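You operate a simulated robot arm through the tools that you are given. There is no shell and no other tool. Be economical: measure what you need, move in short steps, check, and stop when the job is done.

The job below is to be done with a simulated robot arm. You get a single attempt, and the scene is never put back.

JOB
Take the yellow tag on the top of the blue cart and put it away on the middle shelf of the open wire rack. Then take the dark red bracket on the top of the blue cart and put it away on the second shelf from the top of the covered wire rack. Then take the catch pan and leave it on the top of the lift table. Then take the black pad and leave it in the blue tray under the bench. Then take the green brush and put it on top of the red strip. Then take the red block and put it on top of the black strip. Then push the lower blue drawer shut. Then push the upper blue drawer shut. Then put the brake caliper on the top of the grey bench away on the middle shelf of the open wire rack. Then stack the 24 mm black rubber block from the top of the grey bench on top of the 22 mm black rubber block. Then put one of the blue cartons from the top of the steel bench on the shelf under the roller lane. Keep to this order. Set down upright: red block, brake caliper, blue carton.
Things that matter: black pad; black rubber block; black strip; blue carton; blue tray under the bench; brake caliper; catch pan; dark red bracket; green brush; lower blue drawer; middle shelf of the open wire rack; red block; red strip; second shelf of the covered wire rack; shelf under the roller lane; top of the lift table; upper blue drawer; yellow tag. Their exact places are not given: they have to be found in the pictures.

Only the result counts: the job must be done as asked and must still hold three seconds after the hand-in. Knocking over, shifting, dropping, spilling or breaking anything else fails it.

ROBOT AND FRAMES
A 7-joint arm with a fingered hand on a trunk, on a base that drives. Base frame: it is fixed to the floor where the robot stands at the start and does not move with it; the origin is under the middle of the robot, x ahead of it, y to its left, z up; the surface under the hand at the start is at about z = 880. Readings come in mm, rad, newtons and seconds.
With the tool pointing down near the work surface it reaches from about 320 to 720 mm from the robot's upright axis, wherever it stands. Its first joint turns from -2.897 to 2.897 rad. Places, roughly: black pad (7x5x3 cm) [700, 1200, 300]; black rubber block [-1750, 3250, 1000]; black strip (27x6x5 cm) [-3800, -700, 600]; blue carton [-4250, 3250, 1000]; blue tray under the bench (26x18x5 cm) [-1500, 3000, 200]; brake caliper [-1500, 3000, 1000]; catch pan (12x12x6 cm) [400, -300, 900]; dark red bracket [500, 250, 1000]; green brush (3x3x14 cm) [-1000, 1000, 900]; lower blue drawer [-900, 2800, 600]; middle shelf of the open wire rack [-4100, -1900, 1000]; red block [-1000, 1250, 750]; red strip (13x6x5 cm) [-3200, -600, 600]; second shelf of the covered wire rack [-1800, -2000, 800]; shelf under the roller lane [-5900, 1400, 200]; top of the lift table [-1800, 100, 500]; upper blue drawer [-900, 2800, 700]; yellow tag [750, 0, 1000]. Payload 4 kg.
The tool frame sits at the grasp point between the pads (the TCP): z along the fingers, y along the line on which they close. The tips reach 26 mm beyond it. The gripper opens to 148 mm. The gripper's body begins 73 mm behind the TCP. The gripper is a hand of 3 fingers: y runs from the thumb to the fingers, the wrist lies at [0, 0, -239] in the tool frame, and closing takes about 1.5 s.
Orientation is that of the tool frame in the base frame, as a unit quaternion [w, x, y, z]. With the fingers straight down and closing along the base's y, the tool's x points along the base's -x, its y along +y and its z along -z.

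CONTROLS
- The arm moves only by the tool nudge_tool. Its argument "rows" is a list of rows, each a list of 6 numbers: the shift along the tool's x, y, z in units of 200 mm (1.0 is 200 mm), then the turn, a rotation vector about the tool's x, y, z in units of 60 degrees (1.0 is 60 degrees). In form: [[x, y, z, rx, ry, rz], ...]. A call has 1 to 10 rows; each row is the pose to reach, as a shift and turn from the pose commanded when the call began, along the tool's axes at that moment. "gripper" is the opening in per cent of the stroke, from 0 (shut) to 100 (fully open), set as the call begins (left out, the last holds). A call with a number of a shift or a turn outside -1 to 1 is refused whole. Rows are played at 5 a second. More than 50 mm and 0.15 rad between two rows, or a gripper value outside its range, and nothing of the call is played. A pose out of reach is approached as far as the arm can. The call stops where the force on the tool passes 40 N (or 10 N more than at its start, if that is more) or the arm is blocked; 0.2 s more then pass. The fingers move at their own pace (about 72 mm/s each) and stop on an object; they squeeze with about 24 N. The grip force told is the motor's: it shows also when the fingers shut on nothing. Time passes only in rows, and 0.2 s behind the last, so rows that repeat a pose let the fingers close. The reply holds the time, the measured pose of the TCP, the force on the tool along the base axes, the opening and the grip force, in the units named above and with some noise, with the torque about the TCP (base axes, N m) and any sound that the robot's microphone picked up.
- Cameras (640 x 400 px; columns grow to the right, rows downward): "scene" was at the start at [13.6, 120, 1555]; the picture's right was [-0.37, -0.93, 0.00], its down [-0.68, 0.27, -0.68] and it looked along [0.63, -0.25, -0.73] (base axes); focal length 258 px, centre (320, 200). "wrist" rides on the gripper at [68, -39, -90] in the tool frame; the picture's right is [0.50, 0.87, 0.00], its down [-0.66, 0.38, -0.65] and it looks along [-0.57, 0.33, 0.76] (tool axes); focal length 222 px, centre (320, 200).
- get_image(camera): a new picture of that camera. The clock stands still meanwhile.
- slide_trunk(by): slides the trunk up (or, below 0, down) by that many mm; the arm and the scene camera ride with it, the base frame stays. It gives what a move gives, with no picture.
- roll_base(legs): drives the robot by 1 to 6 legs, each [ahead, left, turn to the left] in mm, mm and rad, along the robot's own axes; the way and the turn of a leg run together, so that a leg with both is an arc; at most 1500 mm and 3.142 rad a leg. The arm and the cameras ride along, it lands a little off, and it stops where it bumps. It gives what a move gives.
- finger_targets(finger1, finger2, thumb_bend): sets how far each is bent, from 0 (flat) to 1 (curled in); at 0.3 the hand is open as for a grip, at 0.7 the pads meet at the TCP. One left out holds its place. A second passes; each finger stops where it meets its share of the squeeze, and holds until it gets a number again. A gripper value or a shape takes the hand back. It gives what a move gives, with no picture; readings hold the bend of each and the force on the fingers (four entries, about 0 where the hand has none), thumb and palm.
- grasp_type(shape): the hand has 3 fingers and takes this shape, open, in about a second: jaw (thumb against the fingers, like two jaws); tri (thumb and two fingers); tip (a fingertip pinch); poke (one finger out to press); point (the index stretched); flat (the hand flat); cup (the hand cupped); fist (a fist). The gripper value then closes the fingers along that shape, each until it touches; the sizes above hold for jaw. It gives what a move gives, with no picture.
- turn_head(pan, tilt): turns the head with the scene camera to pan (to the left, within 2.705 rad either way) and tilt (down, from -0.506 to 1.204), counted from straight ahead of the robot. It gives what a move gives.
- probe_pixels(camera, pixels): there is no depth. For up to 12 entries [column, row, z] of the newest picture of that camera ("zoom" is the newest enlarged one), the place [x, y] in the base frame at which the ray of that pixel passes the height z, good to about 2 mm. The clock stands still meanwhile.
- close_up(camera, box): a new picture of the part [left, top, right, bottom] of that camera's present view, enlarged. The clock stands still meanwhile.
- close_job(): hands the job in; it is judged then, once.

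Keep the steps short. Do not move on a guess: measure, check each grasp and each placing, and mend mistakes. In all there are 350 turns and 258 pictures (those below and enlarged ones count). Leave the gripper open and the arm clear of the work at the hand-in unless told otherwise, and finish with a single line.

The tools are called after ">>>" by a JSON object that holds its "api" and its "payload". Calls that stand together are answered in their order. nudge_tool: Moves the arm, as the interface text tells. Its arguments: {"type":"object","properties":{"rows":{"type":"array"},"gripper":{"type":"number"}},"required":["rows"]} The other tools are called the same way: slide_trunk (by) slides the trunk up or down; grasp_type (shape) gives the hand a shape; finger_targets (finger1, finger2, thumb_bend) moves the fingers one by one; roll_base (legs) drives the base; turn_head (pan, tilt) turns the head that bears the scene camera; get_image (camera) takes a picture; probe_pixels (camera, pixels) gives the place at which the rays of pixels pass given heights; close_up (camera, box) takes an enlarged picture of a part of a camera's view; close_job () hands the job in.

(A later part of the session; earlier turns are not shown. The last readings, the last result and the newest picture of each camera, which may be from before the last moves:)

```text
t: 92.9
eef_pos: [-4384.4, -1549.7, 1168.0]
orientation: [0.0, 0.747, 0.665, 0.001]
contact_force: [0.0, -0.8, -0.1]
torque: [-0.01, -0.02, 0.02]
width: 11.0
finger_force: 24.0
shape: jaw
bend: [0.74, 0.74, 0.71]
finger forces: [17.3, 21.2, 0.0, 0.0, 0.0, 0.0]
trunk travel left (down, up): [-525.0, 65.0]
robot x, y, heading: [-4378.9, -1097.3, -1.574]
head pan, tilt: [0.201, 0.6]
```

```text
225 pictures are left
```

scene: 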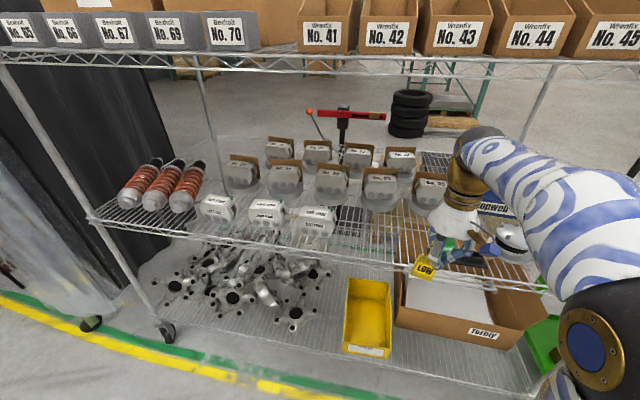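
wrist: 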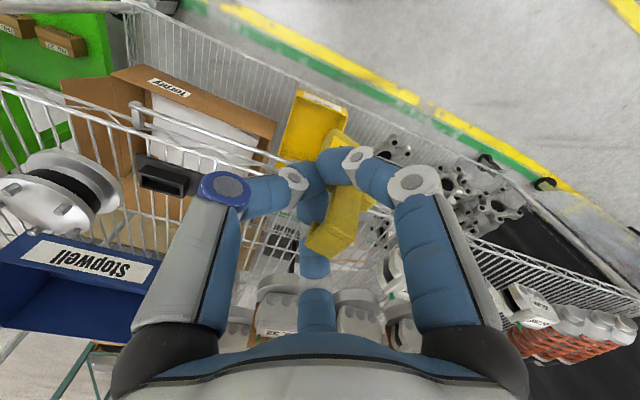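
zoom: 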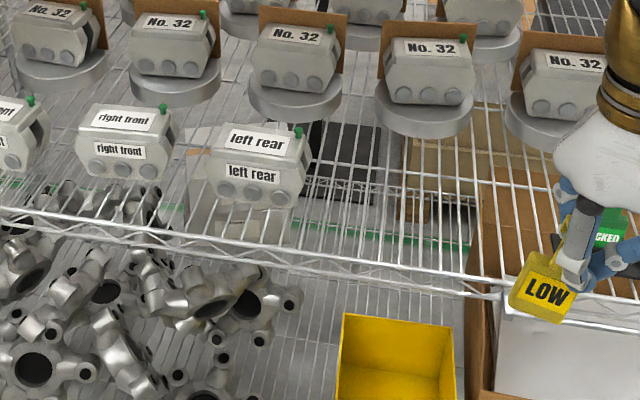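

>>> {"api": "close_up", "payload": {"camera": "wrist", "box": [270, 110, 398, 270]}}

```text
2.50 times, centred on (334, 190) of wrist
```

zoom: 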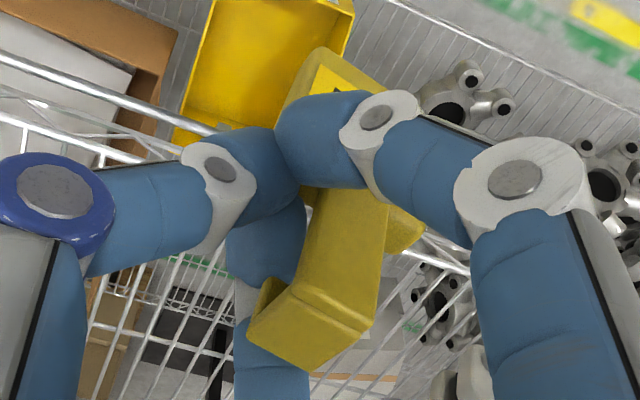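

Spot chosen: shelf front area near (-4230,-1825), z≈940. Lower the hand while in front of the rack, then drive 120 mm closer.

>>> {"api": "nudge_tool", "payload": {"rows": [[0, 0, 0.2, 0, 0, 0], [0, 0, 0.4, 0, 0, 0], [0, 0, 0.55, 0, 0, 0]]}}

>>> {"api": "roll_base", "payload": {"legs": [[120, 0, 0]]}}

```text
t: 93.7
eef_pos: [-4385.0, -1551.4, 1059.0]
orientation: [0.0, 0.747, 0.665, 0.0]
contact_force: [-0.1, 0.2, -0.2]
torque: [0.0, -0.01, -0.01]
width: 10.8
finger_force: 24.2
shape: jaw
bend: [0.74, 0.74, 0.72]
finger forces: [18.8, 19.2, 0.1, 0.0, 0.0, 0.1]
trunk travel left (down, up): [-525.0, 65.0]
robot x, y, heading: [-4378.1, -1100.7, -1.575]
head pan, tilt: [0.201, 0.6]
```

```text
t: 94.9
eef_pos: [-4385.3, -1670.4, 1058.0]
orientation: [0.0, 0.747, 0.665, 0.0]
contact_force: [0.7, -0.3, -0.7]
torque: [0.0, -0.03, -0.04]
width: 10.7
finger_force: 24.2
shape: jaw
bend: [0.74, 0.74, 0.72]
finger forces: [18.8, 19.3, 0.0, 0.0, 0.1, 0.0]
trunk travel left (down, up): [-525.0, 65.0]
robot x, y, heading: [-4380.3, -1211.4, -1.576]
head pan, tilt: [0.201, 0.6]
```

>>> {"api": "nudge_tool", "payload": {"rows": [[-0.02, 0.18, 0, 0, 0, 0], [-0.06, 0.4, 0, 0, 0, 0], [-0.15, 0.6, 0, 0, 0, 0], [-0.3, 0.75, 0, 0, 0, 0], [-0.5, 0.833, 0, 0, 0, 0], [-0.668, 0.833, 0, 0, 0, 0]]}}

>>> {"api": "get_image", "payload": {"camera": "scene"}}

>>> {"api": "get_image", "payload": {"camera": "wrist"}}

```text
t: 96.3
eef_pos: [-4235.7, -1823.0, 1057.6]
orientation: [0.001, 0.747, 0.665, 0.0]
contact_force: [-0.3, 0.4, -0.9]
torque: [-0.01, 0.01, -0.02]
width: 10.6
finger_force: 24.3
shape: jaw
bend: [0.74, 0.74, 0.72]
finger forces: [18.7, 18.9, 0.1, 0.0, 0.0, 0.1]
trunk travel left (down, up): [-525.0, 65.0]
robot x, y, heading: [-4378.7, -1218.0, -1.572]
head pan, tilt: [0.201, 0.6]
```

```text
223 pictures are left
```

scene: 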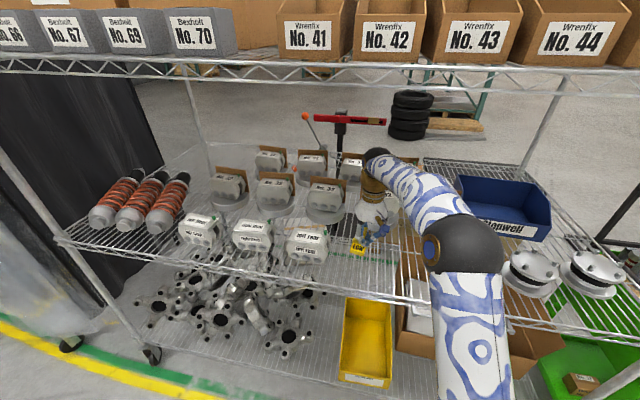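

```text
222 pictures are left
```

wrist: 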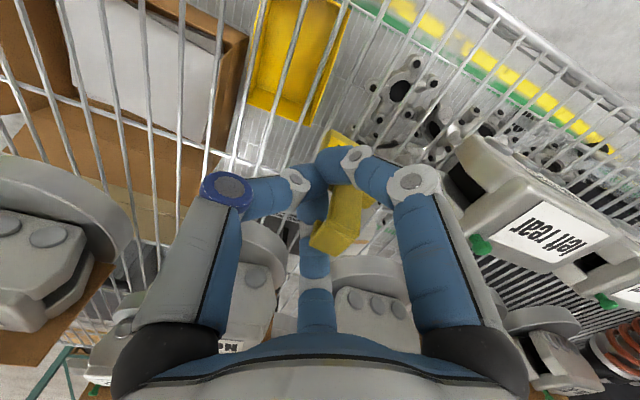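

Descending towards the shelf in small steps.

>>> {"api": "nudge_tool", "payload": {"rows": [[0, 0, 0.08, 0, 0, 0], [0, 0, 0.15, 0, 0, 0], [0, 0, 0.17, 0, 0, 0]]}}

>>> {"api": "close_up", "payload": {"camera": "scene", "box": [300, 190, 428, 270]}}

```text
t: 97.0
eef_pos: [-4235.6, -1821.4, 1036.9]
orientation: [0.008, 0.747, 0.664, -0.004]
contact_force: [-1.1, 2.2, 29.6]
torque: [-0.01, 0.0, 0.01]
width: 12.9
finger_force: 24.3
shape: jaw
bend: [0.75, 0.75, 0.74]
finger forces: [20.7, 34.9, 0.0, 0.1, 26.7, 0.0]
trunk travel left (down, up): [-525.0, 65.0]
robot x, y, heading: [-4375.7, -1210.3, -1.574]
head pan, tilt: [0.201, 0.6]
stopped in row 3: the force on the tool passed its limit at 46 N (the readings are from after the stop); the commanded pose is now the measured one
```

```text
5.00 times, centred on (364, 230) of scene
```

zoom: 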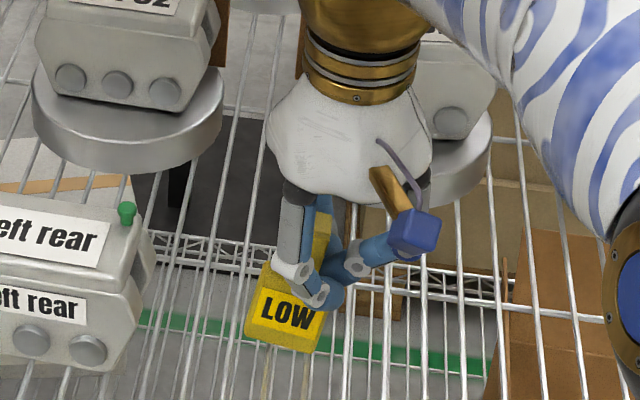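

Contact at TCP z≈1037 (tag on the shelf). Ease 2 mm up and open.

>>> {"api": "nudge_tool", "payload": {"rows": [[0, 0, -0.01, 0, 0, 0], [0, 0, -0.01, 0, 0, 0]]}}

>>> {"api": "nudge_tool", "payload": {"rows": [[0, 0, 0, 0, 0, 0], [0, 0, 0, 0, 0, 0], [0, 0, 0, 0, 0, 0], [0, 0, 0, 0, 0, 0]], "gripper": 40}}

>>> {"api": "close_up", "payload": {"camera": "scene", "box": [300, 190, 428, 270]}}

>>> {"api": "get_image", "payload": {"camera": "wrist"}}

```text
t: 97.6
eef_pos: [-4235.2, -1820.4, 1036.8]
orientation: [0.005, 0.748, 0.664, -0.003]
contact_force: [-0.5, 1.8, 30.3]
torque: [-0.04, 0.0, -0.03]
width: 12.6
finger_force: 24.2
shape: jaw
bend: [0.75, 0.76, 0.74]
finger forces: [19.6, 41.2, 0.1, 0.0, 0.0, 0.1]
trunk travel left (down, up): [-525.0, 65.0]
robot x, y, heading: [-4382.1, -1215.0, -1.567]
head pan, tilt: [0.201, 0.6]
```

```text
t: 98.6
eef_pos: [-4234.9, -1822.9, 1033.1]
orientation: [0.003, 0.747, 0.665, -0.002]
contact_force: [0.3, 0.5, 1.0]
torque: [0.0, 0.02, -0.05]
width: 59.0
finger_force: 0.1
shape: jaw
bend: [0.77, 0.77, 0.7]
finger forces: [0.0, 0.0, 0.0, 0.0, 0.0, 0.0]
trunk travel left (down, up): [-525.0, 65.0]
robot x, y, heading: [-4381.0, -1214.5, -1.572]
head pan, tilt: [0.201, 0.6]
```

```text
5.00 times, centred on (364, 230) of scene
```

zoom: 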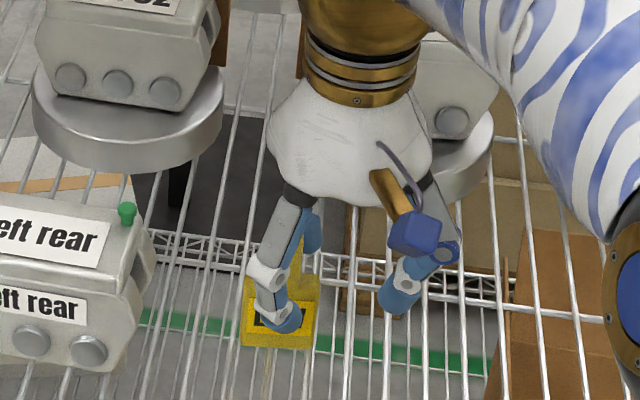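

```text
219 pictures are left
```

wrist: 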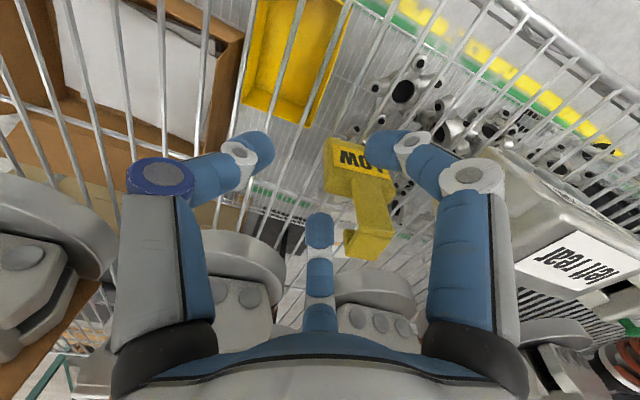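

Tag stands free. Raise straight up, then withdraw out of the rack.

>>> {"api": "nudge_tool", "payload": {"rows": [[0, -0.02, -0.1, 0, 0, 0], [0, -0.02, -0.3, 0, 0, 0], [0, -0.02, -0.45, 0, 0, 0], [0.2, -0.1, -0.45, 0, 0, 0], [0.4, -0.2, -0.45, 0, 0, 0], [0.6, -0.35, -0.45, 0, 0, 0], [0.8, -0.5, -0.45, 0, 0, 0], [0.95, -0.65, -0.45, 0, 0, 0]]}}

>>> {"api": "get_image", "payload": {"camera": "scene"}}

```text
t: 100.4
eef_pos: [-4342.1, -1616.5, 1121.2]
orientation: [0.004, 0.747, 0.665, -0.003]
contact_force: [-0.2, 0.7, 0.1]
torque: [0.02, -0.04, 0.03]
width: 58.8
finger_force: 0.0
shape: jaw
bend: [0.77, 0.77, 0.7]
finger forces: [0.0, 0.0, 0.0, 0.0, 0.0, 0.0]
trunk travel left (down, up): [-525.0, 65.0]
robot x, y, heading: [-4379.8, -1215.7, -1.572]
head pan, tilt: [0.201, 0.6]
```

```text
218 pictures are left
```

scene: 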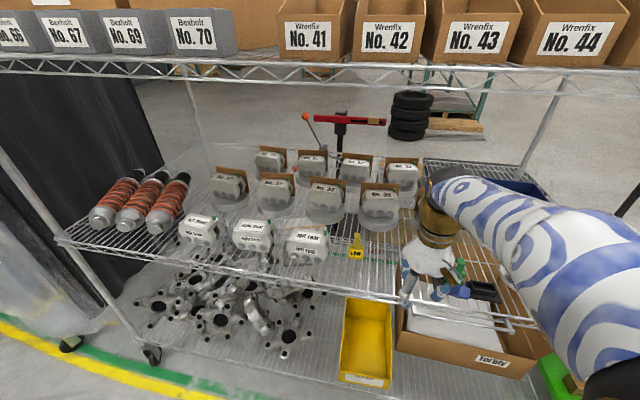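

Tag is standing on the middle shelf. Now back up, turn and drive down the y≈-1150 corridor to the blue cart.

>>> {"api": "roll_base", "payload": {"legs": [[-65, 0, 0], [0, 0, 1.572], [1450, 0, 0], [1450, 0, 0], [1100, 0, 0]]}}

>>> {"api": "turn_head", "payload": {"pan": 0.5, "tilt": 0.5}}

>>> {"api": "get_image", "payload": {"camera": "scene"}}

```text
t: 124.1
eef_pos: [19.5, -1047.1, 1120.1]
orientation: [0.003, 0.052, 0.999, 0.0]
contact_force: [0.1, 0.9, -0.3]
torque: [0.01, 0.02, -0.01]
width: 59.0
finger_force: 0.0
shape: jaw
bend: [0.77, 0.77, 0.7]
finger forces: [0.0, 0.1, 0.1, 0.0, 0.1, 0.1]
trunk travel left (down, up): [-525.0, 65.0]
robot x, y, heading: [-382.7, -1091.6, 0.012]
head pan, tilt: [0.201, 0.6]
```

```text
t: 124.9
eef_pos: [19.6, -1047.7, 1122.3]
orientation: [0.003, 0.053, 0.999, 0.001]
contact_force: [0.2, 0.2, -0.3]
torque: [0.01, -0.02, -0.01]
width: 59.1
finger_force: 0.1
shape: jaw
bend: [0.77, 0.77, 0.7]
finger forces: [0.1, 0.0, 0.1, 0.0, 0.0, 0.0]
trunk travel left (down, up): [-525.0, 65.0]
robot x, y, heading: [-380.1, -1092.7, 0.011]
head pan, tilt: [0.499, 0.499]
```

```text
217 pictures are left
```

scene: 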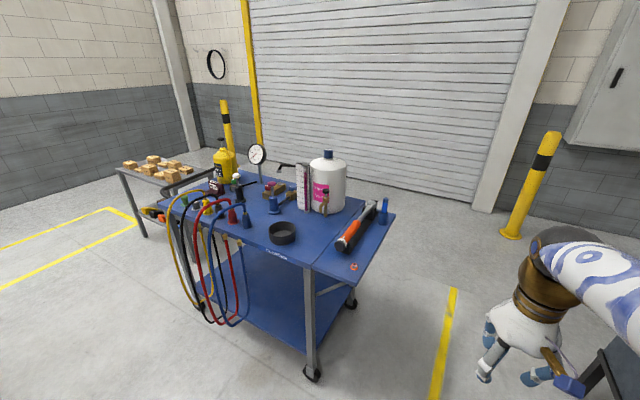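

>>> {"api": "roll_base", "payload": {"legs": [[0, 680, -0.011], [0, 660, 0], [320, 0, 0]]}}

>>> {"api": "turn_head", "payload": {"pan": 0.15, "tilt": 0.9}}

>>> {"api": "get_image", "payload": {"camera": "scene"}}

>>> {"api": "get_image", "payload": {"camera": "wrist"}}

```text
t: 133.7
eef_pos: [343.9, 289.9, 1121.0]
orientation: [0.004, 0.058, 0.998, 0.001]
contact_force: [1.2, 0.7, 0.1]
torque: [-0.03, -0.01, 0.01]
width: 59.0
finger_force: 0.0
shape: jaw
bend: [0.77, 0.77, 0.7]
finger forces: [0.0, 0.0, 0.0, 0.0, 0.0, 0.0]
trunk travel left (down, up): [-525.0, 65.0]
robot x, y, heading: [-60.6, 253.0, -0.006]
head pan, tilt: [0.499, 0.499]
```

```text
t: 134.6
eef_pos: [342.3, 290.7, 1121.1]
orientation: [0.003, 0.059, 0.998, 0.0]
contact_force: [0.5, -0.3, -0.3]
torque: [-0.01, 0.02, -0.01]
width: 58.7
finger_force: 0.0
shape: jaw
bend: [0.77, 0.77, 0.7]
finger forces: [0.1, 0.1, 0.0, 0.1, 0.0, 0.1]
trunk travel left (down, up): [-525.0, 65.0]
robot x, y, heading: [-57.4, 254.2, -0.0]
head pan, tilt: [0.15, 0.901]
```

```text
216 pictures are left
```

scene: 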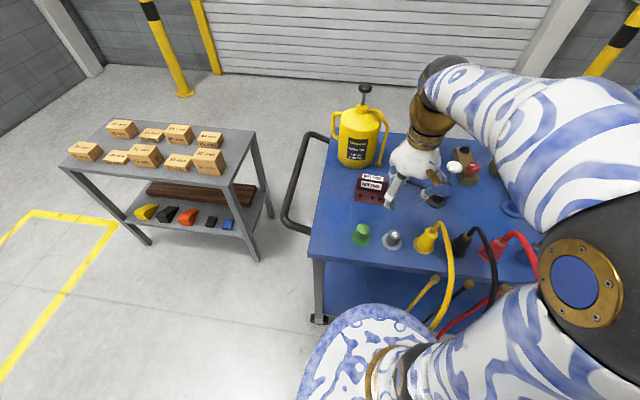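

```text
215 pictures are left
```

wrist: 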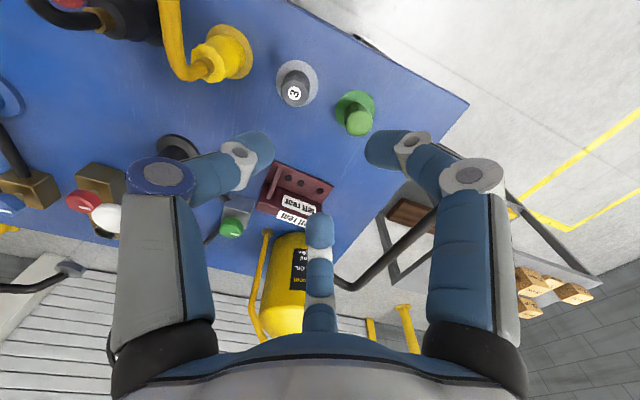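

>>> {"api": "close_up", "payload": {"camera": "scene", "box": [340, 160, 420, 210]}}

>>> {"api": "close_up", "payload": {"camera": "wrist", "box": [240, 150, 352, 220]}}

```text
8.00 times, centred on (380, 185) of scene
```

zoom: 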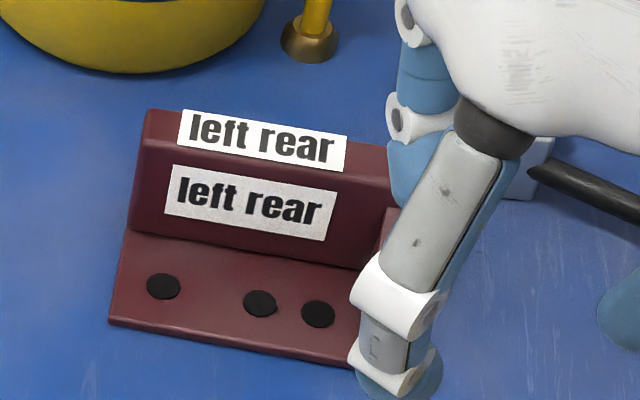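

```text
5.71 times, centred on (296, 185) of wrist
```

zoom: 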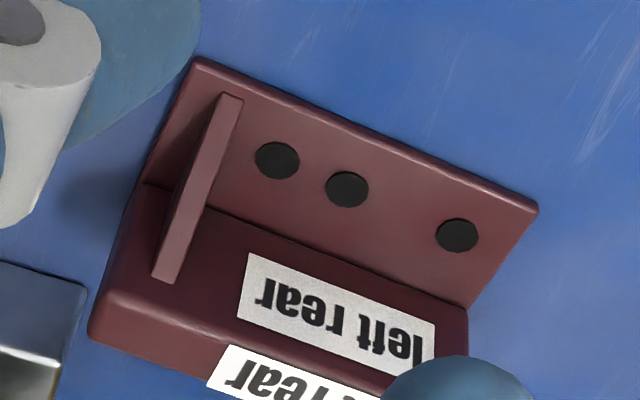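

>>> {"api": "probe_pixels", "payload": {"camera": "zoom", "pixels": [[200, 60, 880], [538, 210, 880], [200, 60, 890], [538, 210, 890], [468, 310, 890], [135, 190, 890], [108, 298, 920], [108, 298, 930], [108, 298, 940], [90, 338, 930], [240, 97, 910], [165, 280, 930]]}}

>>> {"api": "probe_pixels", "payload": {"camera": "scene", "pixels": [[353.75, 200.3, 880], [353.75, 200.3, 890], [384.4, 205.6, 880], [358.1, 174, 920], [358.1, 174, 930], [358.1, 174, 940], [357.5, 178, 930], [388.5, 178.8, 930], [357.5, 178, 940], [388.5, 178.8, 940]]}}

```text
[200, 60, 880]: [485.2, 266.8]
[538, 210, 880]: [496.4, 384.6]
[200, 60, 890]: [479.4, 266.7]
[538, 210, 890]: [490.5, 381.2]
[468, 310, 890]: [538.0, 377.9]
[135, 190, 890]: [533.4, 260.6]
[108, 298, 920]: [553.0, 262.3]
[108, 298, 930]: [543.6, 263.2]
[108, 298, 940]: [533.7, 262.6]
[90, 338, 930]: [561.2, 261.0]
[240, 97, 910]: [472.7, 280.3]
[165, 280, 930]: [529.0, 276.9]
```

```text
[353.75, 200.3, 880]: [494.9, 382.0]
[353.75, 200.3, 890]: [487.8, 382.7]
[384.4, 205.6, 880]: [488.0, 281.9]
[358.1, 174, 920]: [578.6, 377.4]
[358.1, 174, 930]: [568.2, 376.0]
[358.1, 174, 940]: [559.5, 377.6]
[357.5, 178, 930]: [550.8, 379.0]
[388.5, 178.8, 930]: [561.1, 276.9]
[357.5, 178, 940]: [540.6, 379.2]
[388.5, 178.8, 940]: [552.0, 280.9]
```

Bracket: base front edge x≈486–496, upright plate x≈542–568, top z≈930, y 262–380. I'll turn the hand ~88° so it closes across the upright plate, and move above it.

>>> {"api": "nudge_tool", "payload": {"rows": [[-0.1, 0.03, 0, 0, 0, 0.13], [-0.22, 0.07, 0, 0, 0, 0.26], [-0.34, 0.11, 0, 0, 0, 0.39], [-0.46, 0.15, 0, 0, 0, 0.52], [-0.58, 0.19, 0, 0, 0, 0.65], [-0.7, 0.23, 0, 0, 0, 0.78], [-0.82, 0.27, 0, 0, 0, 0.9]], "gripper": 50}}

>>> {"api": "nudge_tool", "payload": {"rows": [[0, 0, 0, 0, 0, 0.14], [0, 0, 0, 0, 0, 0.28], [0, 0, 0, 0, 0, 0.42], [0, 0, 0, 0, 0, 0.573]]}}

```text
t: 136.2
eef_pos: [511.4, 326.3, 1122.3]
orientation: [0.003, 0.506, 0.863, 0.002]
contact_force: [0.2, -0.1, 0.4]
torque: [-0.02, 0.0, 0.0]
width: 73.7
finger_force: 0.0
shape: jaw
bend: [0.36, 0.36, 0.7]
finger forces: [0.0, 0.0, 0.1, 0.0, 0.0, 0.0]
trunk travel left (down, up): [-525.0, 65.0]
robot x, y, heading: [-57.4, 254.3, -0.002]
head pan, tilt: [0.15, 0.901]
```

```text
refused: row 4 steps farther than a row can; nothing moved
```

>>> {"api": "nudge_tool", "payload": {"rows": [[-0.02, 0.05, 0.02, 0, 0, 0.115], [-0.04, 0.1, 0.06, 0, 0, 0.23], [-0.06, 0.15, 0.12, 0, 0, 0.345], [-0.07, 0.18, 0.2, 0, 0, 0.46], [-0.082, 0.218, 0.3, 0, 0, 0.573]]}}

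>>> {"api": "get_image", "payload": {"camera": "wrist"}}

```text
t: 137.4
eef_pos: [557.9, 330.8, 1063.6]
orientation: [0.002, 0.739, 0.674, 0.003]
contact_force: [-0.2, -0.8, -0.1]
torque: [-0.03, 0.02, -0.03]
width: 73.4
finger_force: 0.0
shape: jaw
bend: [0.36, 0.36, 0.7]
finger forces: [0.0, 0.0, 0.1, 0.1, 0.1, 0.2]
trunk travel left (down, up): [-525.0, 65.0]
robot x, y, heading: [-59.9, 252.7, -0.002]
head pan, tilt: [0.15, 0.901]
```

```text
212 pictures are left
```

wrist: 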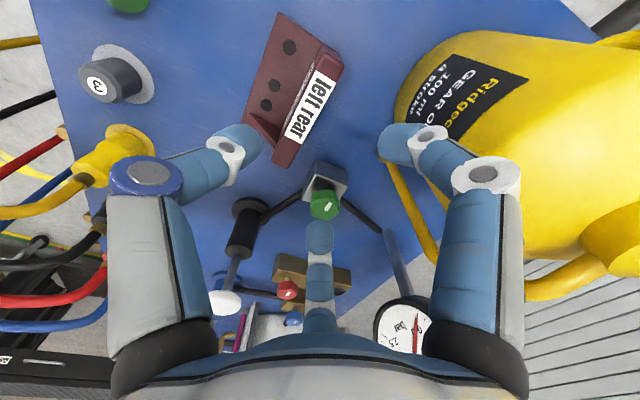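

>>> {"api": "probe_pixels", "payload": {"camera": "wrist", "pixels": [[398, 110, 880], [388, 168, 880], [405, 75, 880], [395, 130, 900], [277, 15, 888], [340, 68, 930], [292, 165, 930], [300, 70, 930], [275, 128, 930], [312, 58, 930]]}}

>>> {"api": "close_up", "payload": {"camera": "wrist", "box": [230, 20, 438, 150]}}

```text
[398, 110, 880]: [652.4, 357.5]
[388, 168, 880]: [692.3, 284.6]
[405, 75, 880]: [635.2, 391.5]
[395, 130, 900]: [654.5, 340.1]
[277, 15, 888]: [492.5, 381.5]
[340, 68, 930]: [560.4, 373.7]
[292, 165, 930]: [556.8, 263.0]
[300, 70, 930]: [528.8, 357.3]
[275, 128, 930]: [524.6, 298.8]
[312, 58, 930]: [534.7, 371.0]
```

```text
3.08 times, centred on (334, 85) of wrist
```

zoom: 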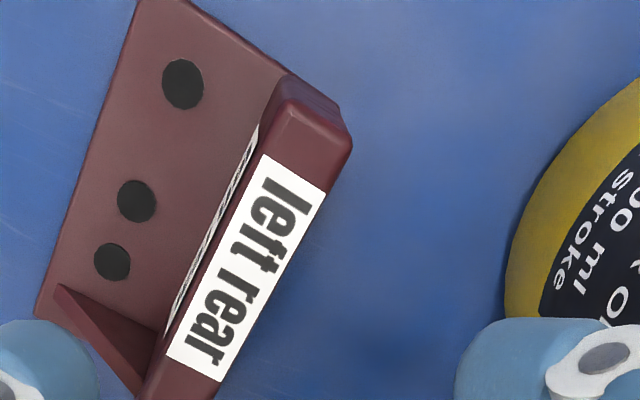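

>>> {"api": "probe_pixels", "payload": {"camera": "zoom", "pixels": [[292, 98, 930], [350, 142, 930], [165, 360, 930], [222, 382, 930], [240, 210, 930], [308, 230, 930]]}}

```text
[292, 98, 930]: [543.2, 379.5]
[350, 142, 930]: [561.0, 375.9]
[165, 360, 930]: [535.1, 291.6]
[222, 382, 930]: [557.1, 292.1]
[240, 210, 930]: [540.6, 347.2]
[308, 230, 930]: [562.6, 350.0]
```

Plate centre at y≈333 is x≈550. Shift -8 mm in x and descend to z≈921, then close.

>>> {"api": "nudge_tool", "payload": {"rows": [[0.006, -0.041, 0.1, 0, 0, 0], [0.006, -0.041, 0.3, 0, 0, 0], [0.006, -0.041, 0.5, 0, 0, 0], [0.006, -0.041, 0.65, 0, 0, 0], [0.006, -0.041, 0.71, 0, 0, 0]]}}

>>> {"api": "get_image", "payload": {"camera": "wrist"}}

```text
t: 138.6
eef_pos: [552.1, 335.2, 922.0]
orientation: [0.002, 0.738, 0.675, 0.003]
contact_force: [0.2, 0.5, -0.5]
torque: [-0.03, -0.01, 0.0]
width: 73.6
finger_force: 0.1
shape: jaw
bend: [0.36, 0.36, 0.7]
finger forces: [0.0, 0.0, 0.1, 0.0, 0.0, 0.0]
trunk travel left (down, up): [-525.0, 65.0]
robot x, y, heading: [-58.1, 253.2, -0.001]
head pan, tilt: [0.15, 0.901]
```

```text
210 pictures are left
```

wrist: 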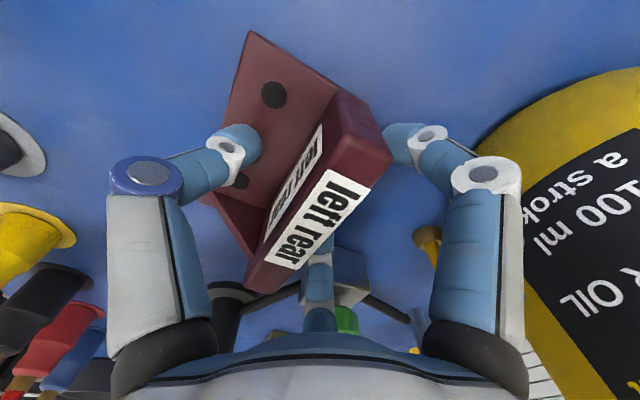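

>>> {"api": "nudge_tool", "payload": {"rows": [[0, 0, 0, 0, 0, 0], [0, 0, 0, 0, 0, 0], [0, 0, 0, 0, 0, 0], [0, 0, 0, 0, 0, 0], [0, 0, 0, 0, 0, 0], [0, 0, 0, 0, 0, 0], [0, 0, 0, 0, 0, 0], [0, 0, 0, 0, 0, 0]], "gripper": 0}}

>>> {"api": "nudge_tool", "payload": {"rows": [[0, 0, -0.05, 0, 0, 0], [0, 0, -0.2, 0, 0, 0], [0, 0, -0.4, 0, 0, 0], [0, 0, -0.6, 0, 0, 0], [0, 0, -0.8, 0, 0, 0], [0, 0, -0.98, 0, 0, 0]]}}

>>> {"api": "get_image", "payload": {"camera": "wrist"}}

```text
t: 140.4
eef_pos: [552.5, 332.9, 922.2]
orientation: [0.003, 0.738, 0.675, 0.003]
contact_force: [-1.4, -1.7, -0.1]
torque: [0.01, 0.17, 0.0]
width: 22.6
finger_force: 24.3
shape: jaw
bend: [0.76, 0.77, 0.7]
finger forces: [14.4, 14.1, 0.1, 0.0, 27.1, 0.0]
trunk travel left (down, up): [-525.0, 65.0]
robot x, y, heading: [-56.6, 252.7, -0.003]
head pan, tilt: [0.15, 0.901]
```

```text
t: 141.8
eef_pos: [549.8, 333.5, 1117.9]
orientation: [0.002, 0.738, 0.675, 0.004]
contact_force: [-0.1, 1.1, -3.8]
torque: [0.05, -0.05, 0.01]
width: 20.9
finger_force: 24.1
shape: jaw
bend: [0.76, 0.77, 0.7]
finger forces: [18.2, 16.7, 0.1, 0.1, 25.1, 0.0]
trunk travel left (down, up): [-525.0, 65.0]
robot x, y, heading: [-60.5, 251.8, -0.003]
head pan, tilt: [0.15, 0.901]
```

```text
209 pictures are left
```

wrist: 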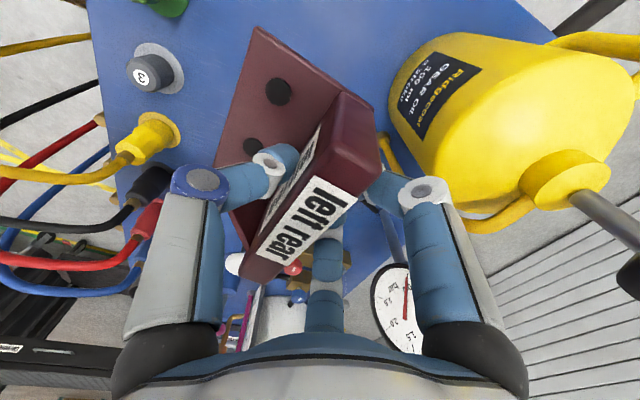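

Bracket held level. Retract, then drive: back, right along x≈-380, back along y≈-1150, and turn to face the covered rack.

>>> {"api": "nudge_tool", "payload": {"rows": [[-0.05, -0.2, -0.05, 0, 0, 0], [-0.1, -0.4, -0.1, 0, 0, 0], [-0.15, -0.6, -0.15, 0, 0, 0], [-0.2, -0.8, -0.15, 0, 0, 0], [-0.25, -0.95, -0.15, 0, 0, 0]]}}

>>> {"api": "roll_base", "payload": {"legs": [[-320, 0, 0], [0, -700, 0], [0, -700, 0], [-1400, 0, 0], [0, 0, -1.571]]}}

>>> {"api": "turn_head", "payload": {"pan": 0.0, "tilt": 0.5}}

>>> {"api": "get_image", "payload": {"camera": "scene"}}

```text
t: 143.0
eef_pos: [354.5, 300.2, 1146.4]
orientation: [0.003, 0.738, 0.675, 0.004]
contact_force: [-1.5, -0.4, -4.5]
torque: [0.08, -0.08, -0.02]
width: 21.0
finger_force: 23.8
shape: jaw
bend: [0.77, 0.77, 0.7]
finger forces: [20.1, 17.9, 0.0, 0.0, 25.1, 0.0]
trunk travel left (down, up): [-525.0, 65.0]
robot x, y, heading: [-57.3, 253.7, -0.002]
head pan, tilt: [0.15, 0.901]
```

```text
t: 162.4
eef_pos: [-1738.5, -1565.0, 1146.6]
orientation: [0.004, 0.999, -0.045, 0.0]
contact_force: [-0.1, 0.4, -3.8]
torque: [-0.06, -0.06, 0.01]
width: 21.1
finger_force: 23.4
shape: jaw
bend: [0.77, 0.77, 0.7]
finger forces: [19.9, 18.1, 0.0, 0.0, 24.5, 0.0]
trunk travel left (down, up): [-525.0, 65.0]
robot x, y, heading: [-1781.2, -1148.8, -1.575]
head pan, tilt: [0.15, 0.901]
```

```text
t: 163.3
eef_pos: [-1738.1, -1564.4, 1146.3]
orientation: [0.004, 0.999, -0.046, 0.001]
contact_force: [-1.3, -0.4, -4.0]
torque: [-0.08, -0.06, 0.0]
width: 21.2
finger_force: 23.7
shape: jaw
bend: [0.77, 0.77, 0.7]
finger forces: [20.0, 18.0, 0.0, 0.1, 24.6, 0.1]
trunk travel left (down, up): [-525.0, 65.0]
robot x, y, heading: [-1782.6, -1147.9, -1.574]
head pan, tilt: [0.0, 0.499]
```

```text
208 pictures are left
```

scene: 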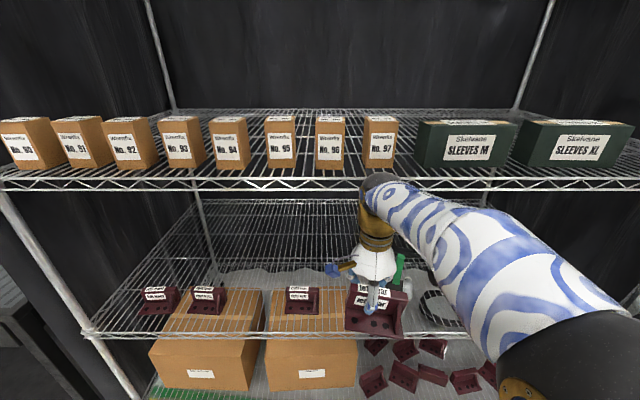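

>>> {"api": "probe_pixels", "payload": {"camera": "scene", "pixels": [[250, 184, 1200], [250, 184, 1250], [250, 184, 1300], [250, 335, 750], [250, 335, 800], [250, 335, 850], [240, 320, 800], [260, 310, 800], [250, 300, 800]]}}

>>> {"api": "turn_head", "payload": {"pan": 0.0, "tilt": -0.3}}

>>> {"api": "get_image", "payload": {"camera": "scene"}}

```text
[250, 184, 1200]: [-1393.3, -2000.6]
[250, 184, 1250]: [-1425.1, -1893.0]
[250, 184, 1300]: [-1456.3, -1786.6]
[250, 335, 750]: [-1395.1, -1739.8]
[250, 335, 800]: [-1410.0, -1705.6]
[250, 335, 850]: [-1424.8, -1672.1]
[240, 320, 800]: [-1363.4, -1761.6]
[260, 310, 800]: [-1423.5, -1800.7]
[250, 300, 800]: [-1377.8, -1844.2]
```

```text
t: 164.4
eef_pos: [-1737.1, -1564.6, 1145.9]
orientation: [0.003, 0.999, -0.046, 0.0]
contact_force: [1.0, 0.2, -4.4]
torque: [-0.07, -0.03, 0.03]
width: 21.1
finger_force: 23.4
shape: jaw
bend: [0.77, 0.77, 0.7]
finger forces: [20.0, 18.0, 0.0, 0.0, 24.6, 0.0]
trunk travel left (down, up): [-525.0, 65.0]
robot x, y, heading: [-1784.5, -1145.5, -1.573]
head pan, tilt: [0.0, -0.3]
```

```text
207 pictures are left
```

scene: 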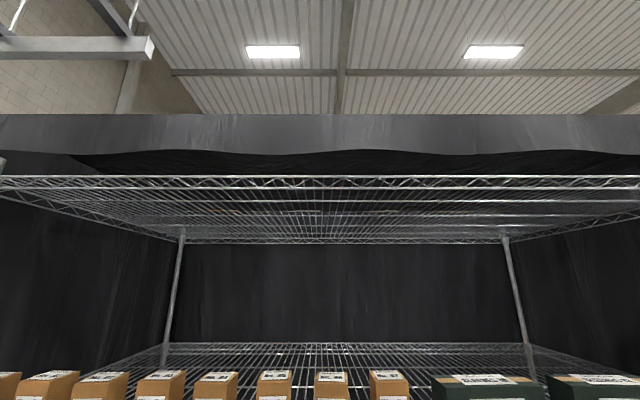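

The shelf carrying other dark red brackets lies at z≈720–760, matching the given place; it's the second shelf below the cartons' one... I'll lower the trunk by 300, shift 390 mm left in front of the gap between brackets, and look.

>>> {"api": "slide_trunk", "payload": {"by": -300}}

>>> {"api": "roll_base", "payload": {"legs": [[0, 390, 0], [80, 0, 0]]}}

>>> {"api": "turn_head", "payload": {"pan": 0.0, "tilt": 0.5}}

>>> {"api": "get_image", "payload": {"camera": "scene"}}

```text
t: 167.4
eef_pos: [-1737.7, -1565.6, 846.7]
orientation: [0.004, 0.999, -0.045, 0.001]
contact_force: [0.0, 0.6, -3.6]
torque: [-0.03, -0.08, 0.02]
width: 21.1
finger_force: 24.2
shape: jaw
bend: [0.77, 0.77, 0.7]
finger forces: [19.9, 18.1, 0.2, 0.0, 24.6, 0.0]
trunk travel left (down, up): [-225.0, 365.0]
robot x, y, heading: [-1784.6, -1145.4, -1.574]
head pan, tilt: [0.0, -0.3]
```

```text
t: 170.5
eef_pos: [-1346.1, -1644.7, 846.3]
orientation: [0.003, 0.999, -0.045, 0.001]
contact_force: [-0.3, 0.2, -4.7]
torque: [-0.05, -0.07, 0.02]
width: 20.4
finger_force: 24.4
shape: jaw
bend: [0.77, 0.77, 0.7]
finger forces: [20.2, 0.1, 0.0, 0.1, 24.9, 0.1]
trunk travel left (down, up): [-225.0, 365.0]
robot x, y, heading: [-1394.4, -1232.5, -1.576]
head pan, tilt: [0.0, -0.3]
```

```text
t: 171.7
eef_pos: [-1347.5, -1645.5, 846.9]
orientation: [0.003, 0.999, -0.045, 0.0]
contact_force: [0.2, -0.1, -4.5]
torque: [-0.06, -0.07, 0.02]
width: 21.2
finger_force: 24.0
shape: jaw
bend: [0.77, 0.77, 0.7]
finger forces: [20.3, 0.0, 0.1, 0.0, 24.9, 0.1]
trunk travel left (down, up): [-225.0, 365.0]
robot x, y, heading: [-1392.5, -1230.3, -1.574]
head pan, tilt: [0.0, 0.499]
```

```text
206 pictures are left
```

scene: 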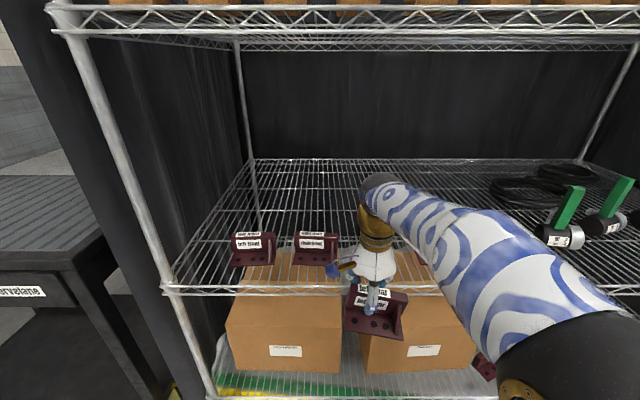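

>>> {"api": "probe_pixels", "payload": {"camera": "scene", "pixels": [[230, 266, 755], [270, 268, 755], [293, 266, 755], [338, 266, 755], [380, 288, 755], [350, 288, 745], [350, 288, 765], [415, 262, 755], [360, 255, 755]]}}

>>> {"api": "close_up", "payload": {"camera": "scene", "box": [220, 210, 460, 360]}}

>>> {"api": "get_image", "payload": {"camera": "wrist"}}

```text
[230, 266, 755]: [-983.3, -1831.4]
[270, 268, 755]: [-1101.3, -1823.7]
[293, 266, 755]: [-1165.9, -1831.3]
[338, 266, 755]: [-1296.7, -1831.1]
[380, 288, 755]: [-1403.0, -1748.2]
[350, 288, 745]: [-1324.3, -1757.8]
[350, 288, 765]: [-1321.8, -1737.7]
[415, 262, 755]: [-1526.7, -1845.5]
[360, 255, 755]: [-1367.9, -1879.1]
```

```text
2.67 times, centred on (340, 285) of scene
```

zoom: 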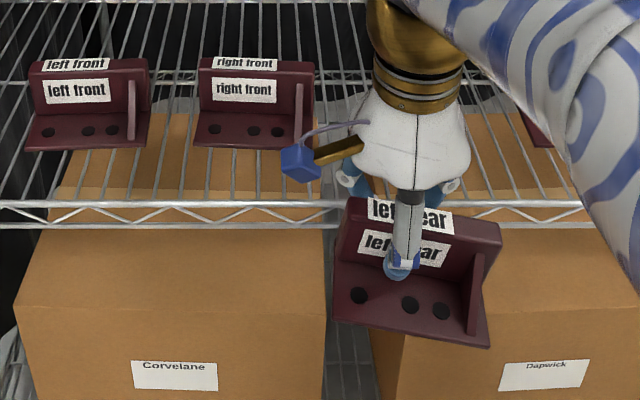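

```text
204 pictures are left
```

wrist: 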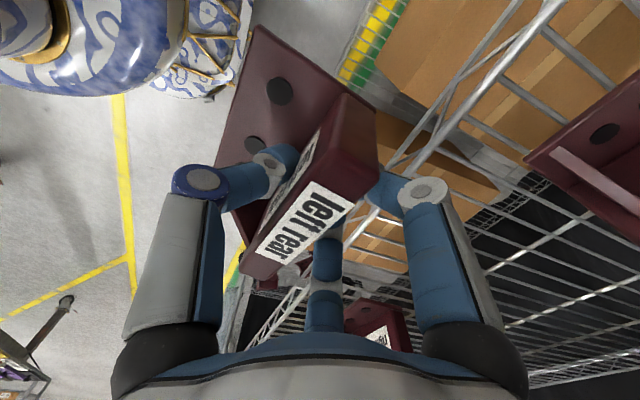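

Gap between brackets: x -1297…-1527, so TCP target (-1400,-1890). Moving in at the present height.

>>> {"api": "nudge_tool", "payload": {"rows": [[-0.03, 0.2, 0, 0, 0, 0], [-0.06, 0.4, 0, 0, 0, 0], [-0.09, 0.6, 0, 0, 0, 0], [-0.12, 0.8, 0, 0, 0, 0], [-0.154, 0.98, 0, 0, 0, 0]]}}

>>> {"api": "nudge_tool", "payload": {"rows": [[0, 0.14, 0.05, 0, 0, 0], [0, 0.265, 0.12, 0, 0, 0]]}}

>>> {"api": "get_image", "payload": {"camera": "scene"}}

```text
t: 172.9
eef_pos: [-1393.3, -1837.3, 848.0]
orientation: [0.004, 0.999, -0.045, 0.0]
contact_force: [-0.3, -0.3, -2.5]
torque: [0.02, 0.04, 0.01]
width: 20.5
finger_force: 24.2
shape: jaw
bend: [0.76, 0.77, 0.7]
finger forces: [0.0, 0.1, 0.1, 0.0, 25.1, 0.0]
trunk travel left (down, up): [-225.0, 365.0]
robot x, y, heading: [-1393.5, -1228.2, -1.574]
head pan, tilt: [0.0, 0.499]
```

```text
t: 173.4
eef_pos: [-1397.9, -1879.5, 838.4]
orientation: [0.009, 0.999, -0.046, 0.001]
contact_force: [0.4, 6.0, 24.8]
torque: [0.49, 0.02, -0.04]
width: 23.6
finger_force: 23.9
shape: jaw
bend: [0.77, 0.77, 0.71]
finger forces: [25.8, 0.1, 0.0, 0.1, 34.6, 0.0]
trunk travel left (down, up): [-225.0, 365.0]
robot x, y, heading: [-1394.8, -1228.8, -1.571]
head pan, tilt: [0.0, 0.499]
stopped in row 2: the force on the tool passed its limit at 50 N (the readings are from after the stop); the commanded pose is now the measured one
```

```text
203 pictures are left
```

scene: 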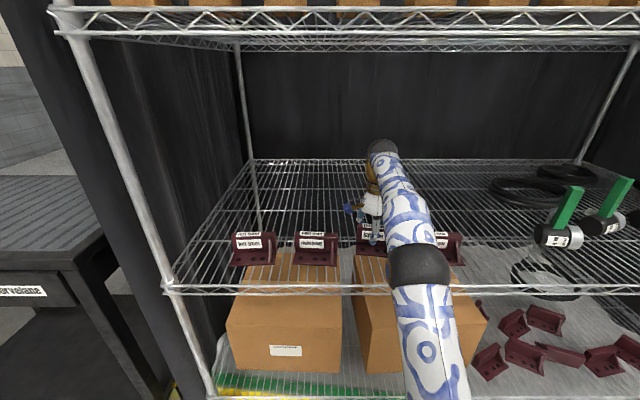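

Contact occurred at TCP z≈838, earlier than expected. Looking closely.

>>> {"api": "close_up", "payload": {"camera": "scene", "box": [320, 190, 464, 280]}}

>>> {"api": "get_image", "payload": {"camera": "wrist"}}

```text
4.44 times, centred on (392, 235) of scene
```

zoom: 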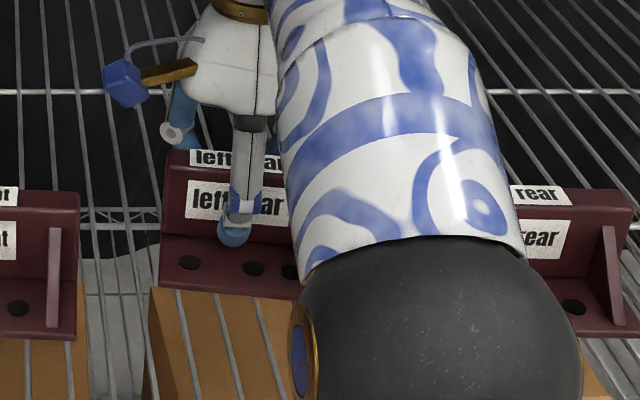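

```text
201 pictures are left
```

wrist: 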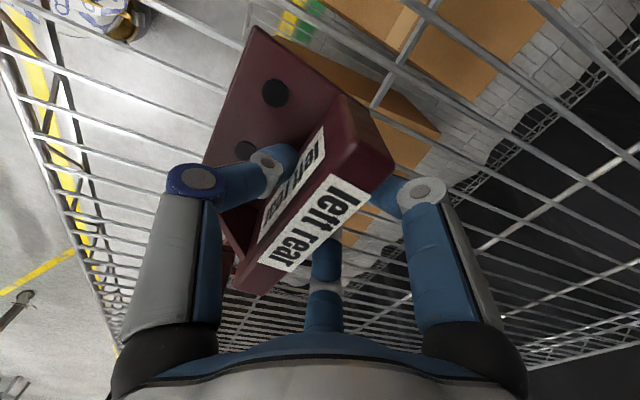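

Cross-checking the two views gives the shelf at z≈790–795, so the bracket is resting on it. Opening.

>>> {"api": "nudge_tool", "payload": {"rows": [[0, 0, -0.01, 0, 0, 0], [0, 0, -0.01, 0, 0, 0]]}}

>>> {"api": "nudge_tool", "payload": {"rows": [[0, 0, 0, 0, 0, 0], [0, 0, 0, 0, 0, 0], [0, 0, 0, 0, 0, 0], [0, 0, 0, 0, 0, 0]], "gripper": 55}}

>>> {"api": "get_image", "payload": {"camera": "wrist"}}

>>> {"api": "close_up", "payload": {"camera": "scene", "box": [320, 190, 464, 280]}}

```text
t: 174.1
eef_pos: [-1398.3, -1881.6, 840.4]
orientation: [0.009, 0.999, -0.046, 0.002]
contact_force: [0.5, 5.4, 26.5]
torque: [0.46, -0.01, -0.06]
width: 23.4
finger_force: 23.8
shape: jaw
bend: [0.77, 0.77, 0.71]
finger forces: [26.0, 0.0, 0.0, 0.1, 34.6, 0.0]
trunk travel left (down, up): [-225.0, 365.0]
robot x, y, heading: [-1393.8, -1234.5, -1.575]
head pan, tilt: [0.0, 0.499]
```

```text
t: 175.1
eef_pos: [-1397.7, -1882.8, 836.3]
orientation: [0.007, 0.999, -0.046, 0.001]
contact_force: [-0.5, -0.1, 0.0]
torque: [0.02, 0.01, -0.05]
width: 80.6
finger_force: 0.0
shape: jaw
bend: [0.34, 0.34, 0.7]
finger forces: [0.0, 0.0, 0.0, 0.0, 0.0, 0.0]
trunk travel left (down, up): [-225.0, 365.0]
robot x, y, heading: [-1390.8, -1230.5, -1.575]
head pan, tilt: [0.0, 0.499]
```

```text
200 pictures are left
```

wrist: 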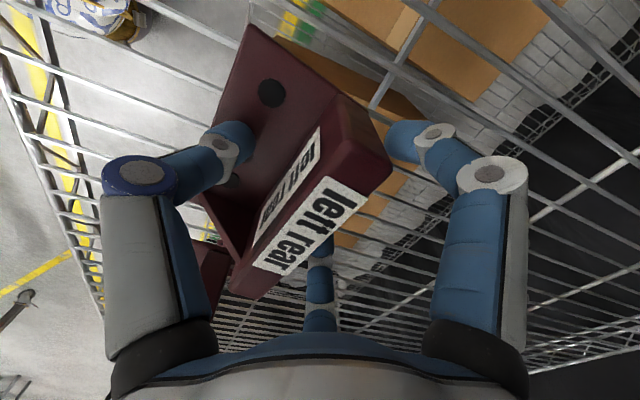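

```text
4.44 times, centred on (392, 235) of scene
```

zoom: 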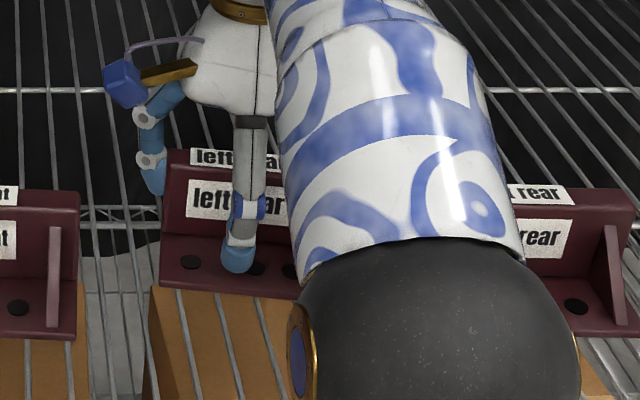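

Released and standing. Rise 120 mm and withdraw.

>>> {"api": "nudge_tool", "payload": {"rows": [[0, 0, -0.1, 0, 0, 0], [0, 0, -0.3, 0, 0, 0], [0, 0, -0.5, 0, 0, 0], [0, -0.2, -0.6, 0, 0, 0], [0, -0.4, -0.6, 0, 0, 0], [0, -0.6, -0.6, 0, 0, 0], [0, -0.8, -0.6, 0, 0, 0], [0, -0.99, -0.6, 0, 0, 0]]}}

>>> {"api": "close_up", "payload": {"camera": "scene", "box": [220, 200, 460, 350]}}

```text
t: 176.8
eef_pos: [-1379.8, -1681.4, 951.6]
orientation: [0.007, 0.999, -0.045, 0.002]
contact_force: [0.0, -0.3, -0.3]
torque: [0.01, 0.0, -0.02]
width: 81.4
finger_force: 0.0
shape: jaw
bend: [0.34, 0.34, 0.7]
finger forces: [0.0, 0.1, 0.1, 0.0, 0.0, 0.0]
out of reach, approached as far as the arm can: row 2, 3, 4
trunk travel left (down, up): [-225.0, 365.0]
robot x, y, heading: [-1396.1, -1231.5, -1.568]
head pan, tilt: [0.0, 0.499]
```

```text
2.67 times, centred on (340, 275) of scene
```

zoom: 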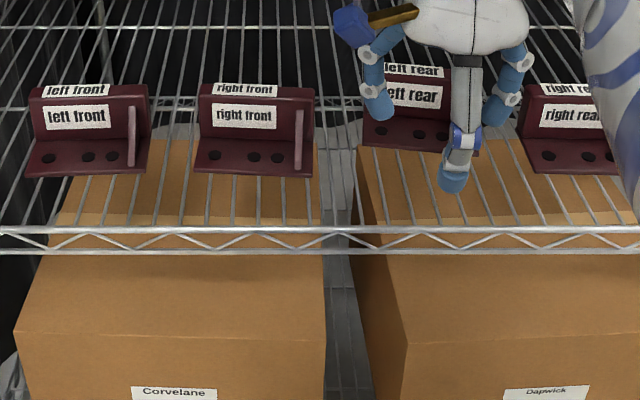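

Bracket is in its slot. Now raise the trunk and drive to the blue cart for the catch pan near (400,-300).

>>> {"api": "slide_trunk", "payload": {"by": 300}}

>>> {"api": "roll_base", "payload": {"legs": [[-80, 0, 0], [0, 0, 1.571], [1010, 0, 0], [0, 900, 0], [290, 0, 0]]}}

>>> {"api": "turn_head", "payload": {"pan": -0.1, "tilt": 0.9}}

>>> {"api": "get_image", "payload": {"camera": "scene"}}

>>> {"api": "get_image", "payload": {"camera": "wrist"}}

```text
t: 179.1
eef_pos: [-1380.6, -1678.6, 1201.6]
orientation: [0.0, 0.999, -0.045, 0.0]
contact_force: [-0.5, 8.7, -1.8]
torque: [-0.94, 0.01, 0.1]
width: 81.4
finger_force: 0.0
shape: jaw
bend: [0.34, 0.34, 0.7]
finger forces: [0.0, 0.0, 0.1, 0.0, 0.1, 8.6]
trunk travel left (down, up): [-475.0, 115.0]
robot x, y, heading: [-1394.2, -1231.6, -1.573]
head pan, tilt: [0.0, 0.499]
stopped: the force on the tool passed its limit at 63 N (the readings are from after the stop); the commanded pose is now the measured one
```

```text
t: 194.8
eef_pos: [362.1, -230.9, 1199.2]
orientation: [-0.001, 0.737, 0.676, 0.0]
contact_force: [-0.4, -0.6, 0.7]
torque: [0.0, 0.01, -0.04]
width: 81.4
finger_force: 0.1
shape: jaw
bend: [0.34, 0.34, 0.7]
finger forces: [0.0, 0.0, 0.0, 0.1, 0.1, 0.0]
trunk travel left (down, up): [-475.0, 115.0]
robot x, y, heading: [-90.7, -242.8, 0.002]
head pan, tilt: [0.0, 0.499]
```

```text
t: 195.7
eef_pos: [363.5, -231.8, 1199.3]
orientation: [-0.001, 0.737, 0.676, -0.001]
contact_force: [-0.3, 0.5, -0.3]
torque: [-0.04, -0.01, -0.01]
width: 81.4
finger_force: 0.1
shape: jaw
bend: [0.34, 0.34, 0.7]
finger forces: [0.1, 0.0, 0.0, 0.0, 0.0, 0.1]
trunk travel left (down, up): [-475.0, 115.0]
robot x, y, heading: [-83.9, -248.5, -0.002]
head pan, tilt: [-0.099, 0.901]
```

```text
197 pictures are left
```

scene: 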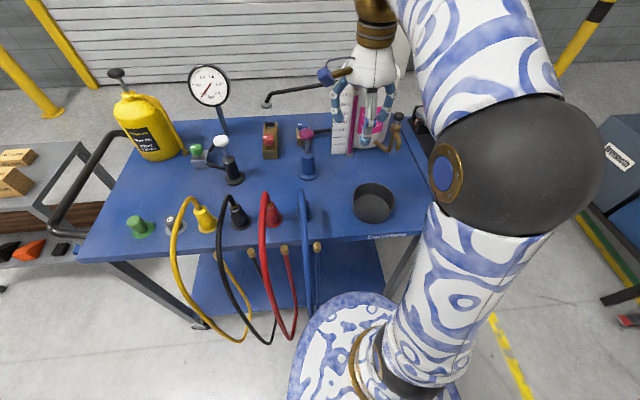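

```text
196 pictures are left
```

wrist: 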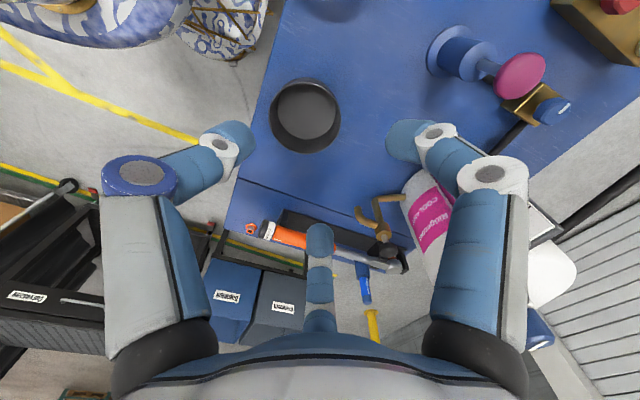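

Noted: the hand touched the upper shelf lip when the trunk rose; I'll check the rack later. Now measuring the pan.

>>> {"api": "probe_pixels", "payload": {"camera": "wrist", "pixels": [[270, 113, 920], [341, 117, 920], [308, 78, 920], [303, 153, 920], [306, 110, 920], [306, 110, 940]]}}

>>> {"api": "close_up", "payload": {"camera": "scene", "box": [340, 170, 412, 230]}}

>>> {"api": "close_up", "payload": {"camera": "wrist", "box": [256, 65, 352, 160]}}

```text
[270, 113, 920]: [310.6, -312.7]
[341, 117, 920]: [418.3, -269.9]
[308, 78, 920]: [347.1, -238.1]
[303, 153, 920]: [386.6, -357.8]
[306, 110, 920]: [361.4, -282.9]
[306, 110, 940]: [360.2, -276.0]
```

```text
6.67 times, centred on (376, 200) of scene
```

zoom: 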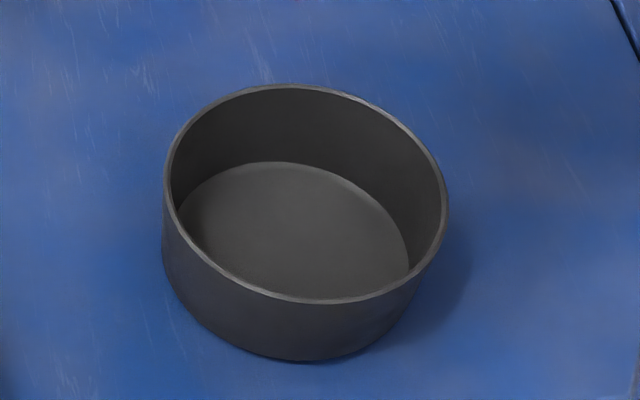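

```text
4.21 times, centred on (304, 112) of wrist
```

zoom: 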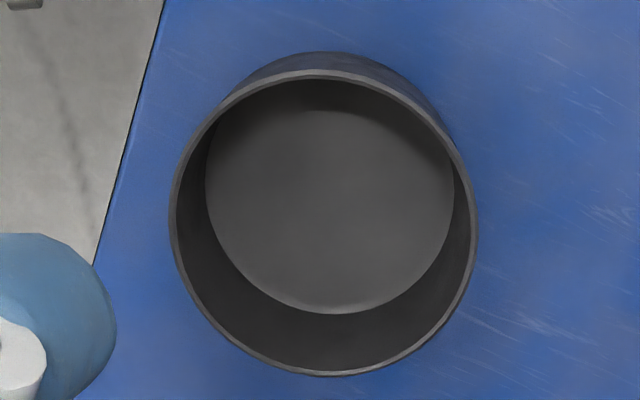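

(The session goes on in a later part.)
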